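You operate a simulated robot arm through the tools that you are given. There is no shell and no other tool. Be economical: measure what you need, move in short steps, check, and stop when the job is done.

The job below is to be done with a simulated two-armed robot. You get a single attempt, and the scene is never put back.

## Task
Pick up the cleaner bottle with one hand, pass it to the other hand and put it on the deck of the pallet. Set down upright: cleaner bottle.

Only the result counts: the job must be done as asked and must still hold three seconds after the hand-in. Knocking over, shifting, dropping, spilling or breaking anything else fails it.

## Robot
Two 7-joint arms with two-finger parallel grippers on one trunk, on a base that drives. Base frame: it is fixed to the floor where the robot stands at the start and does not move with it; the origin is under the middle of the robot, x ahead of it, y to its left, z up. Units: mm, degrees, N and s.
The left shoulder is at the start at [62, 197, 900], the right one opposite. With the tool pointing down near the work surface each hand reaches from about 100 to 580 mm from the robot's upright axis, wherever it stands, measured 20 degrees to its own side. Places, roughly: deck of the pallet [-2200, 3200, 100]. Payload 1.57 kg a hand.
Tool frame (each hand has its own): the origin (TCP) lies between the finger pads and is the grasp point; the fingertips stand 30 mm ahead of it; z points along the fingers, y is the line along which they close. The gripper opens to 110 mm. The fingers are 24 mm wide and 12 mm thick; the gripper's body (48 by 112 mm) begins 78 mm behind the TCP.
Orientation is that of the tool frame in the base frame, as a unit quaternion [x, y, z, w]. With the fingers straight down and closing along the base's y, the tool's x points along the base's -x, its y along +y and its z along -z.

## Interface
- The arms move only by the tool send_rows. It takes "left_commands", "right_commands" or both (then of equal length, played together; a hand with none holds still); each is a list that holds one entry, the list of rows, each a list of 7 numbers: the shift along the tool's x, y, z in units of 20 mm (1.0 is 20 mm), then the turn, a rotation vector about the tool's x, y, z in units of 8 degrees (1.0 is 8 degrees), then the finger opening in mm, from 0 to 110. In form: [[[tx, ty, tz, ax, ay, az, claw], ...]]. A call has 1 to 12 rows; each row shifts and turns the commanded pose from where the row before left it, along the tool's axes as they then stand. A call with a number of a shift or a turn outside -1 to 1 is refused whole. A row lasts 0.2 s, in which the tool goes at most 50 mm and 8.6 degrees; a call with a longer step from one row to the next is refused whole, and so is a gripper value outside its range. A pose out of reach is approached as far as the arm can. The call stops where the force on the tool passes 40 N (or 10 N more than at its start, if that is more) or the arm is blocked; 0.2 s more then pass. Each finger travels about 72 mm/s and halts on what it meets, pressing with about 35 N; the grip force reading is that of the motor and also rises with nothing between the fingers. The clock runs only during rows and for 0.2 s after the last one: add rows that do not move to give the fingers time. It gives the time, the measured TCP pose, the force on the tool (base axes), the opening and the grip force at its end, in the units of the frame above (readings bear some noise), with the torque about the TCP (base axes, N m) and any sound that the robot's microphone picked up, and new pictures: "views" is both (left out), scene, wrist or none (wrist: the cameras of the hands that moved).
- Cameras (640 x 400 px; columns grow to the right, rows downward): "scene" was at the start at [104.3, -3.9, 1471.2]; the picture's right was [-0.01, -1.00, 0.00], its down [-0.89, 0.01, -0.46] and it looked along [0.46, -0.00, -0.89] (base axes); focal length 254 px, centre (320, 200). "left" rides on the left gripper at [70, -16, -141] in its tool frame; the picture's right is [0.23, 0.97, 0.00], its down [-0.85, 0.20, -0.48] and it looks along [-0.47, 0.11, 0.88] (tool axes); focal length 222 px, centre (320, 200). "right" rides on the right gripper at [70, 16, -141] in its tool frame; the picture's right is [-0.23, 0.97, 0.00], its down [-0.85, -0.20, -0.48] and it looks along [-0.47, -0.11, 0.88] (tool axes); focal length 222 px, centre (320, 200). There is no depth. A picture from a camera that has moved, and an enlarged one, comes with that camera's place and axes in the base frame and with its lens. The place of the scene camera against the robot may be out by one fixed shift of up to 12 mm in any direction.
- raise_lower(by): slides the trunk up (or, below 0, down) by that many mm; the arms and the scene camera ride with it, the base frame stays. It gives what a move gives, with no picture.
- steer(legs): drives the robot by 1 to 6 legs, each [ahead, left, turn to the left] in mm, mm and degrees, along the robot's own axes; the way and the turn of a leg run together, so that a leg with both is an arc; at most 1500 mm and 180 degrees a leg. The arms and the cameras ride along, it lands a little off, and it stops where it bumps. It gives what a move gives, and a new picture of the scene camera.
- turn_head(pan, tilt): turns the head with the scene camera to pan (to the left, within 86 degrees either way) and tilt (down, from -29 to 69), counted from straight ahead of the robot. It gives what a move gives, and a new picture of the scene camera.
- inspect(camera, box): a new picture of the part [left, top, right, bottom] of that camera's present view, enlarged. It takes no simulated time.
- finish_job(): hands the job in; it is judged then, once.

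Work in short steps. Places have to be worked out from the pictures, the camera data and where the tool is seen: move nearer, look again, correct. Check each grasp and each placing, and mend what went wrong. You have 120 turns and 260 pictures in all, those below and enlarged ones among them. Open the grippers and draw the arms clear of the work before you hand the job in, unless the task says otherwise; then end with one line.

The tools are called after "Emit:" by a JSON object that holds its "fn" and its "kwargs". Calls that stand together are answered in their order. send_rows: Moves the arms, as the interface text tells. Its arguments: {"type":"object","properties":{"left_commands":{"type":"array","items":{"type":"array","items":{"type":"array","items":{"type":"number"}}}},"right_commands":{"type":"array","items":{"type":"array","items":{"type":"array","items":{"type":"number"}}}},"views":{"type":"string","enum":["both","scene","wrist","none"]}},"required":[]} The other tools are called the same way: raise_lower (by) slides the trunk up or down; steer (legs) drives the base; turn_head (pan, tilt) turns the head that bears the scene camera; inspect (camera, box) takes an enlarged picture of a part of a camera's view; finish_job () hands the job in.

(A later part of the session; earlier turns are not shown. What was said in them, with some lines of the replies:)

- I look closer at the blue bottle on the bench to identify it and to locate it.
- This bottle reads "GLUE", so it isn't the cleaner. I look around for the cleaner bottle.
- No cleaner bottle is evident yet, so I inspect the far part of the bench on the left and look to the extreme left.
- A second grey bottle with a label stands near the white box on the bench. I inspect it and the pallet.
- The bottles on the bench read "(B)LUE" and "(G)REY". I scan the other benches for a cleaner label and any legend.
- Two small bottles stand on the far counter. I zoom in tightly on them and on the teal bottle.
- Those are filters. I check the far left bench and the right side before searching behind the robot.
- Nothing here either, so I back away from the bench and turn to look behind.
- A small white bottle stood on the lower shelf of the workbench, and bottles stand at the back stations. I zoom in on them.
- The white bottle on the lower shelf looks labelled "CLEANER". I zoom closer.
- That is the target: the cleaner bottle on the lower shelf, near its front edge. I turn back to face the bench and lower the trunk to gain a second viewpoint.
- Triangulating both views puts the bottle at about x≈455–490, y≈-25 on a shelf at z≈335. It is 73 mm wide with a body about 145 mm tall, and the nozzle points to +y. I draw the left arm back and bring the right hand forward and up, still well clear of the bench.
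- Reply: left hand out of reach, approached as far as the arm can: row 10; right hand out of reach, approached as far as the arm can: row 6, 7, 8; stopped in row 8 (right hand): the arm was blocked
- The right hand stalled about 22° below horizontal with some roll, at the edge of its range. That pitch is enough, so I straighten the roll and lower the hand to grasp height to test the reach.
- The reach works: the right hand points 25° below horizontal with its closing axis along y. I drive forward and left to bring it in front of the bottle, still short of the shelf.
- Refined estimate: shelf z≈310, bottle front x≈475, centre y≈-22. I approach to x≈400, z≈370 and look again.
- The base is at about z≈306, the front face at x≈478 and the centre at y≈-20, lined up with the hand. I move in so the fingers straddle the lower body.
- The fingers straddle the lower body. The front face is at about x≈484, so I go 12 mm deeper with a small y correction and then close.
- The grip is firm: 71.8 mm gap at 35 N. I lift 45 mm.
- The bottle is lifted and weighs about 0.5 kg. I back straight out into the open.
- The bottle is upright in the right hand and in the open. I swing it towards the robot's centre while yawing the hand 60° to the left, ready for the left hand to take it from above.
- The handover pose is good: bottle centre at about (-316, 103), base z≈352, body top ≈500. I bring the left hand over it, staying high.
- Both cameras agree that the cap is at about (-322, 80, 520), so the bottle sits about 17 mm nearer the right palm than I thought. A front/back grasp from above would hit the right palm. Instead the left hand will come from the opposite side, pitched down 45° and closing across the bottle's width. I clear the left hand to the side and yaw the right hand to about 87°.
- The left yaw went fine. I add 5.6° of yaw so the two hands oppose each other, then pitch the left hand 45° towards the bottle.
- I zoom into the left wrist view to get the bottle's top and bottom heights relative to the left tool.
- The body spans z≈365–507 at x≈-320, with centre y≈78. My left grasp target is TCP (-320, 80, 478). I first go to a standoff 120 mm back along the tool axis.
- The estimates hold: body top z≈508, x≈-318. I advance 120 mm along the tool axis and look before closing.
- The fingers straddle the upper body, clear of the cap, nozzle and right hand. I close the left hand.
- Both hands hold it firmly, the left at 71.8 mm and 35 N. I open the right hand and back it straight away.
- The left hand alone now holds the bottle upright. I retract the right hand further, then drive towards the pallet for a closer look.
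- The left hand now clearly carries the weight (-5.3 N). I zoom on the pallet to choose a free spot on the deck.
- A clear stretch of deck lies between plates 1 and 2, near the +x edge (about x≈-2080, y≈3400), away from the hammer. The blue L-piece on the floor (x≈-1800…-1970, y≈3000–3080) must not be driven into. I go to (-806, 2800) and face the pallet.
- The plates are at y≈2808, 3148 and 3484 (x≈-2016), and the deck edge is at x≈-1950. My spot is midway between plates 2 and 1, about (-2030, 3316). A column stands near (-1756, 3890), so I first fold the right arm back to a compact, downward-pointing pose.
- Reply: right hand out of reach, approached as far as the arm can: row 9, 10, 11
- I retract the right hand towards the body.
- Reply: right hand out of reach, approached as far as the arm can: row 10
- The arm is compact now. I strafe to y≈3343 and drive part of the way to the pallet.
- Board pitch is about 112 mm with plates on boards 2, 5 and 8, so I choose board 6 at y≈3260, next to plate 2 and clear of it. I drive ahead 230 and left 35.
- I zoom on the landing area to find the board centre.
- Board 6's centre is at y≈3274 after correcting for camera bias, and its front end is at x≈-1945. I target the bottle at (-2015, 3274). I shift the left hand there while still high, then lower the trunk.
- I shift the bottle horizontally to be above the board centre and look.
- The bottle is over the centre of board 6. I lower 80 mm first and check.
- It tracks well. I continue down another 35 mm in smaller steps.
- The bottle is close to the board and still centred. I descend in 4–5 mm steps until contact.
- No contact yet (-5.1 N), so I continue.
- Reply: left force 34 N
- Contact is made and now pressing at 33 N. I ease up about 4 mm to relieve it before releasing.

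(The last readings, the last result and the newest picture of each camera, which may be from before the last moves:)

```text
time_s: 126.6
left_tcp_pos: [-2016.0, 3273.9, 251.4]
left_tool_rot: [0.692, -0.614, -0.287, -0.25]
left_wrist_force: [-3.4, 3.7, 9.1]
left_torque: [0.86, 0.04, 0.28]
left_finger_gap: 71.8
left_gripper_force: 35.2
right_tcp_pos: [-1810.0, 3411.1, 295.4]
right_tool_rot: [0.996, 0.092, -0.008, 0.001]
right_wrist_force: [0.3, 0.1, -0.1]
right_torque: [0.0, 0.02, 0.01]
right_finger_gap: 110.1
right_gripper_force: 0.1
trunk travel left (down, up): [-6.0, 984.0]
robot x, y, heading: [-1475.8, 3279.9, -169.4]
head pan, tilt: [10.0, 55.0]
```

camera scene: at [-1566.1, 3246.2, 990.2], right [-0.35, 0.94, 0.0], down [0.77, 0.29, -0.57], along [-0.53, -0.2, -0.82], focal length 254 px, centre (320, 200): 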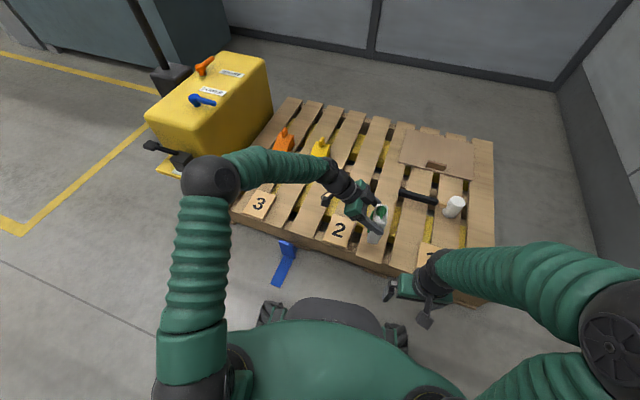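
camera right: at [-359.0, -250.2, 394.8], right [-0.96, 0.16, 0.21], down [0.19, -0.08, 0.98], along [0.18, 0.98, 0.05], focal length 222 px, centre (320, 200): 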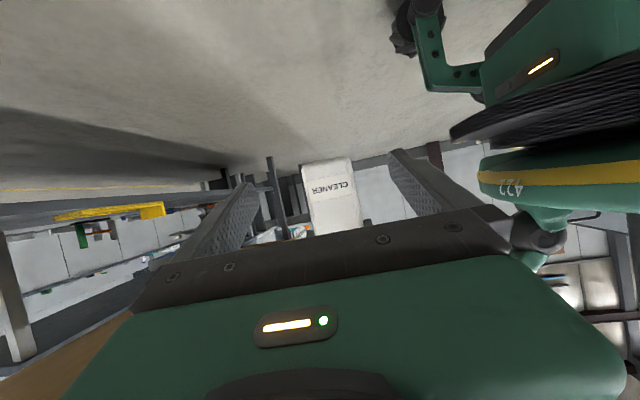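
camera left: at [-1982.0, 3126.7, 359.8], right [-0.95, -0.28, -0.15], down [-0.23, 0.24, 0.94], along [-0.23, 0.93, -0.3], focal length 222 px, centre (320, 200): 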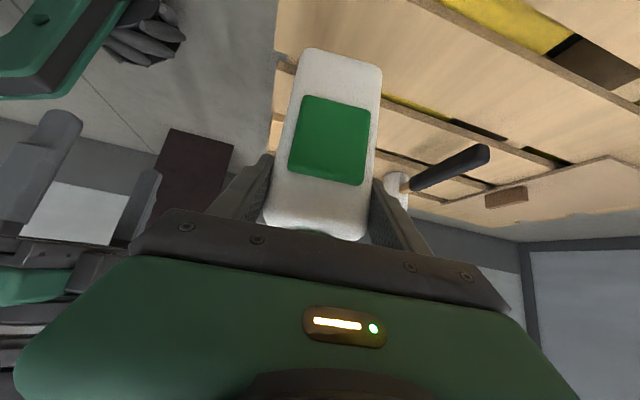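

A light residual press of about 14 N is left. I ease another 0.8 mm, then open slowly.

Emit:
{"fn": "send_rows", "kwargs": {"left_commands": [[[-0.03, 0, -0.03, 0, 0, 0, 50], [0, 0, 0, 0, 0, 0, 50], [0, 0, 0, 0, 0, 0, 73], [0, 0, 0, 0, 0, 0, 77], [0, 0, 0, 0, 0, 0, 85], [0, 0, 0, 0, 0, 0, 95], [0, 0, 0, 0, 0, 0, 110], [0, 0, 0, 0, 0, 0, 110]]]}}

Emit:
{"fn": "inspect", "kwargs": {"camera": "scene", "box": [330, 190, 420, 270]}}

```text
time_s: 128.4
left_tcp_pos: [-2017.3, 3273.0, 252.6]
left_tool_rot: [0.691, -0.614, -0.287, -0.251]
left_wrist_force: [0.3, 0.6, 0.1]
left_torque: [0.02, 0.0, -0.02]
left_finger_gap: 110.0
left_gripper_force: 0.0
right_tcp_pos: [-1811.0, 3411.0, 294.9]
right_tool_rot: [0.996, 0.094, -0.008, 0.0]
right_wrist_force: [-0.2, -0.5, -0.1]
right_torque: [-0.03, 0.01, -0.01]
right_finger_gap: 110.0
right_gripper_force: 0.1
trunk travel left (down, up): [-6.0, 984.0]
robot x, y, heading: [-1474.2, 3282.2, -169.4]
head pan, tilt: [10.0, 55.0]
camera scene: at [-1565.5, 3246.2, 990.3], right [-0.35, 0.94, 0.0], down [0.77, 0.29, -0.57], along [-0.53, -0.2, -0.82], focal length 254 px, centre (320, 200)
camera left: at [-1982.6, 3127.0, 303.0], right [-0.95, -0.28, -0.15], down [-0.22, 0.24, 0.94], along [-0.23, 0.93, -0.29], focal length 222 px, centre (320, 200)
```

scene: 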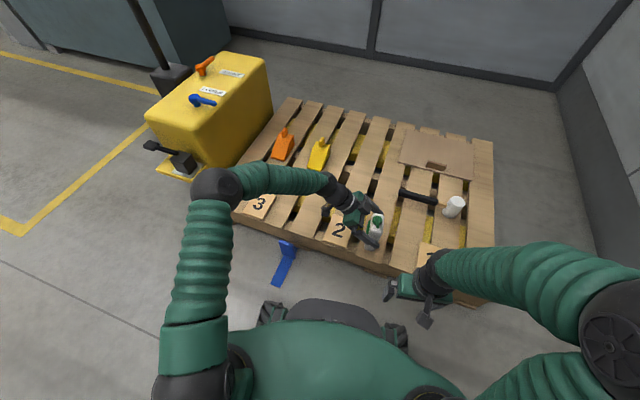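
left: 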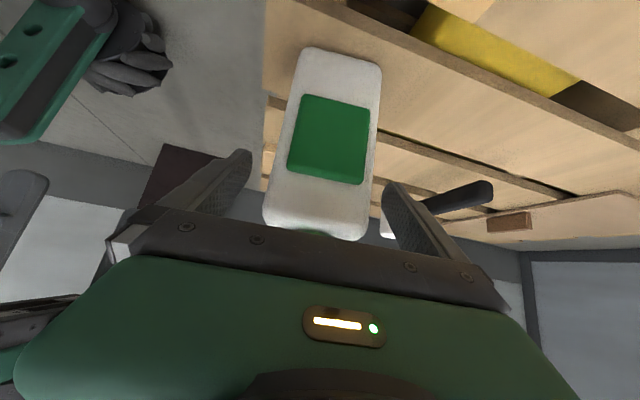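

```text
5.00 times, centred on (375, 230) of scene
camera zoom: at [-1565.5, 3246.2, 990.3], right [-0.35, 0.94, 0.0], down [0.77, 0.29, -0.57], along [-0.53, -0.2, -0.82], focal length 1273 px, centre (45, 50)
```

zoom: 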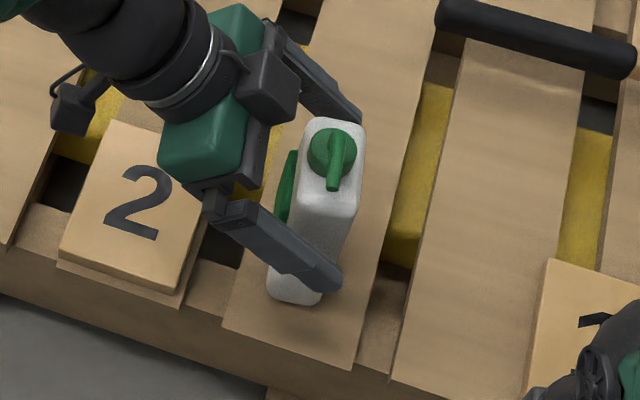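

Released and standing upright. I withdraw the left hand along its axis, up and away.

Emit:
{"fn": "send_rows", "kwargs": {"left_commands": [[[0, 0, -0.4, 0, 0, 0, 110], [0, 0, -0.8, 0, 0, 0, 110], [0, 0, -0.9, 0, 0, 0, 110], [0, 0, -0.9, 0, 0, 0, 110], [0, 0, -0.9, 0, 0, 0, 110], [0, 0, -0.9, 0, 0, 0, 110], [0, 0, -0.9, 0, 0, 0, 110], [0, 0, -0.9, 0, 0, 0, 110]]]}}

Emit:
{"fn": "inspect", "kwargs": {"camera": "scene", "box": [320, 180, 440, 270]}}

```text
time_s: 130.2
left_tcp_pos: [-2005.7, 3180.2, 346.0]
left_tool_rot: [0.692, -0.613, -0.287, -0.25]
left_wrist_force: [-0.7, 0.3, -0.2]
left_torque: [-0.05, -0.02, 0.0]
left_finger_gap: 110.1
left_gripper_force: 0.1
right_tcp_pos: [-1811.2, 3410.6, 294.6]
right_tool_rot: [0.995, 0.094, -0.008, 0.0]
right_wrist_force: [0.1, -0.1, 0.2]
right_torque: [0.04, -0.04, 0.0]
right_finger_gap: 109.9
right_gripper_force: 0.0
trunk travel left (down, up): [-6.0, 984.0]
robot x, y, heading: [-1474.2, 3279.3, -169.4]
head pan, tilt: [10.0, 55.0]
camera scene: at [-1565.3, 3245.8, 990.3], right [-0.35, 0.94, 0.0], down [0.77, 0.29, -0.57], along [-0.54, -0.2, -0.82], focal length 254 px, centre (320, 200)
camera left: at [-1970.7, 3033.9, 397.1], right [-0.95, -0.28, -0.15], down [-0.23, 0.24, 0.94], along [-0.23, 0.93, -0.29], focal length 222 px, centre (320, 200)
```

scene: 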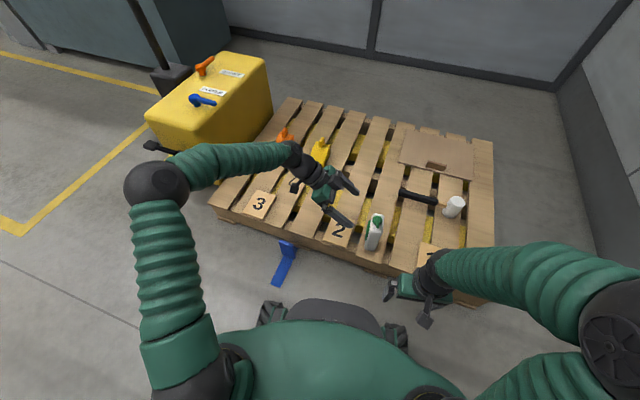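
left: 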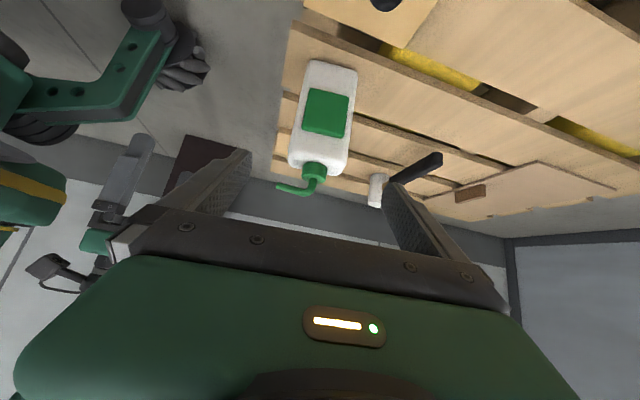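

```text
4.44 times, centred on (380, 225) of scene
camera zoom: at [-1565.3, 3245.8, 990.3], right [-0.35, 0.94, 0.0], down [0.77, 0.29, -0.57], along [-0.54, -0.2, -0.82], focal length 1131 px, centre (53, 89)
```

zoom: 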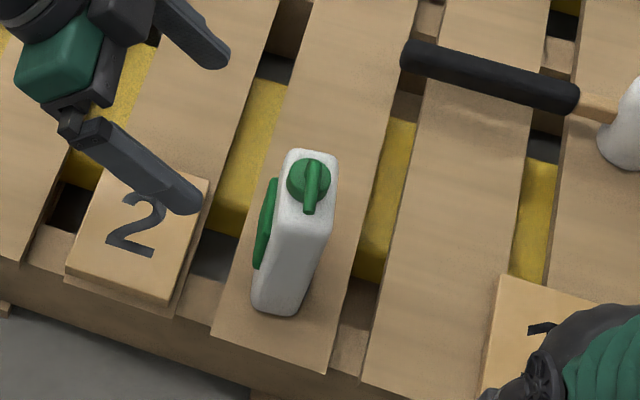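

The bottle stands upright on the board and nothing else is disturbed. I raise the trunk to lift both arms and back away.

Emit:
{"fn": "raise_lower", "kwargs": {"by": 250}}

Emit:
{"fn": "steer", "kwargs": {"legs": [[-450, 0, 0]]}}

Emit:
{"fn": "inspect", "kwargs": {"camera": "scene", "box": [240, 60, 480, 210]}}

```text
time_s: 132.8
left_tcp_pos: [-2006.8, 3180.4, 597.2]
left_tool_rot: [0.692, -0.613, -0.288, -0.25]
left_wrist_force: [0.2, -0.1, 0.3]
left_torque: [0.01, 0.0, -0.01]
left_finger_gap: 110.0
left_gripper_force: 0.1
right_tcp_pos: [-1812.0, 3411.0, 544.5]
right_tool_rot: [0.996, 0.093, -0.008, 0.0]
right_wrist_force: [0.8, 0.5, 0.3]
right_torque: [-0.03, -0.01, 0.0]
right_finger_gap: 110.0
right_gripper_force: 0.1
trunk travel left (down, up): [-256.0, 734.0]
robot x, y, heading: [-1476.2, 3278.7, -169.1]
head pan, tilt: [10.0, 55.0]
```

```text
time_s: 135.5
left_tcp_pos: [-1567.2, 3263.2, 596.8]
left_tool_rot: [0.691, -0.614, -0.288, -0.25]
left_wrist_force: [-0.3, -0.3, -0.8]
left_torque: [0.02, 0.01, 0.03]
left_finger_gap: 110.1
left_gripper_force: 0.1
right_tcp_pos: [-1372.8, 3493.2, 545.6]
right_tool_rot: [0.996, 0.092, -0.009, 0.0]
right_wrist_force: [-0.6, -0.3, 0.2]
right_torque: [0.03, 0.01, -0.01]
right_finger_gap: 109.9
right_gripper_force: 0.1
trunk travel left (down, up): [-256.0, 734.0]
robot x, y, heading: [-1034.0, 3360.9, -169.2]
head pan, tilt: [10.0, 55.0]
camera scene: at [-1126.9, 3328.1, 1240.4], right [-0.35, 0.94, 0.0], down [0.77, 0.29, -0.57], along [-0.54, -0.2, -0.82], focal length 254 px, centre (320, 200)
```

scene: 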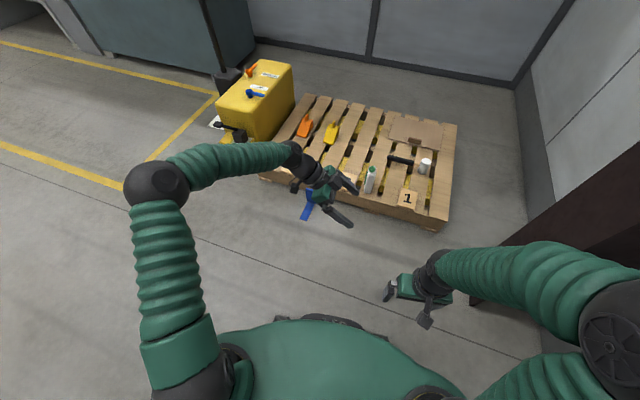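

```text
2.67 times, centred on (360, 135) of scene
camera zoom: at [-1126.9, 3328.1, 1240.4], right [-0.35, 0.94, 0.0], down [0.77, 0.29, -0.57], along [-0.54, -0.2, -0.82], focal length 679 px, centre (213, 373)
```

zoom: 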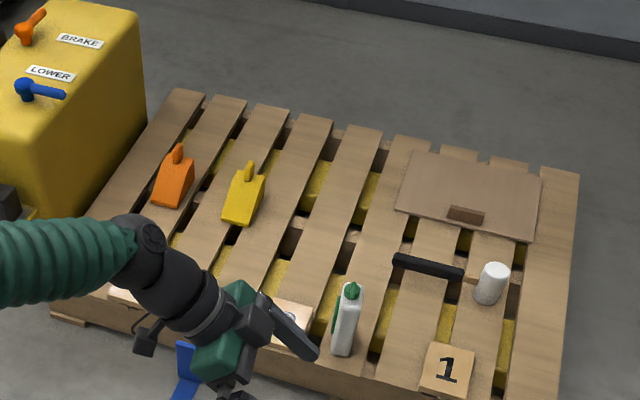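

The bottle stands upright on the deck, both grippers are open and clear, and nothing else has moved, so I hand in.

Emit:
{"fn": "finish_job", "kwargs": {}}

```text
The job is handed in.
```

I picked the cleaner bottle up with the right hand, passed it to the left, and set it upright on the pallet deck. I then opened both grippers, drew the arms clear, and handed the job in.
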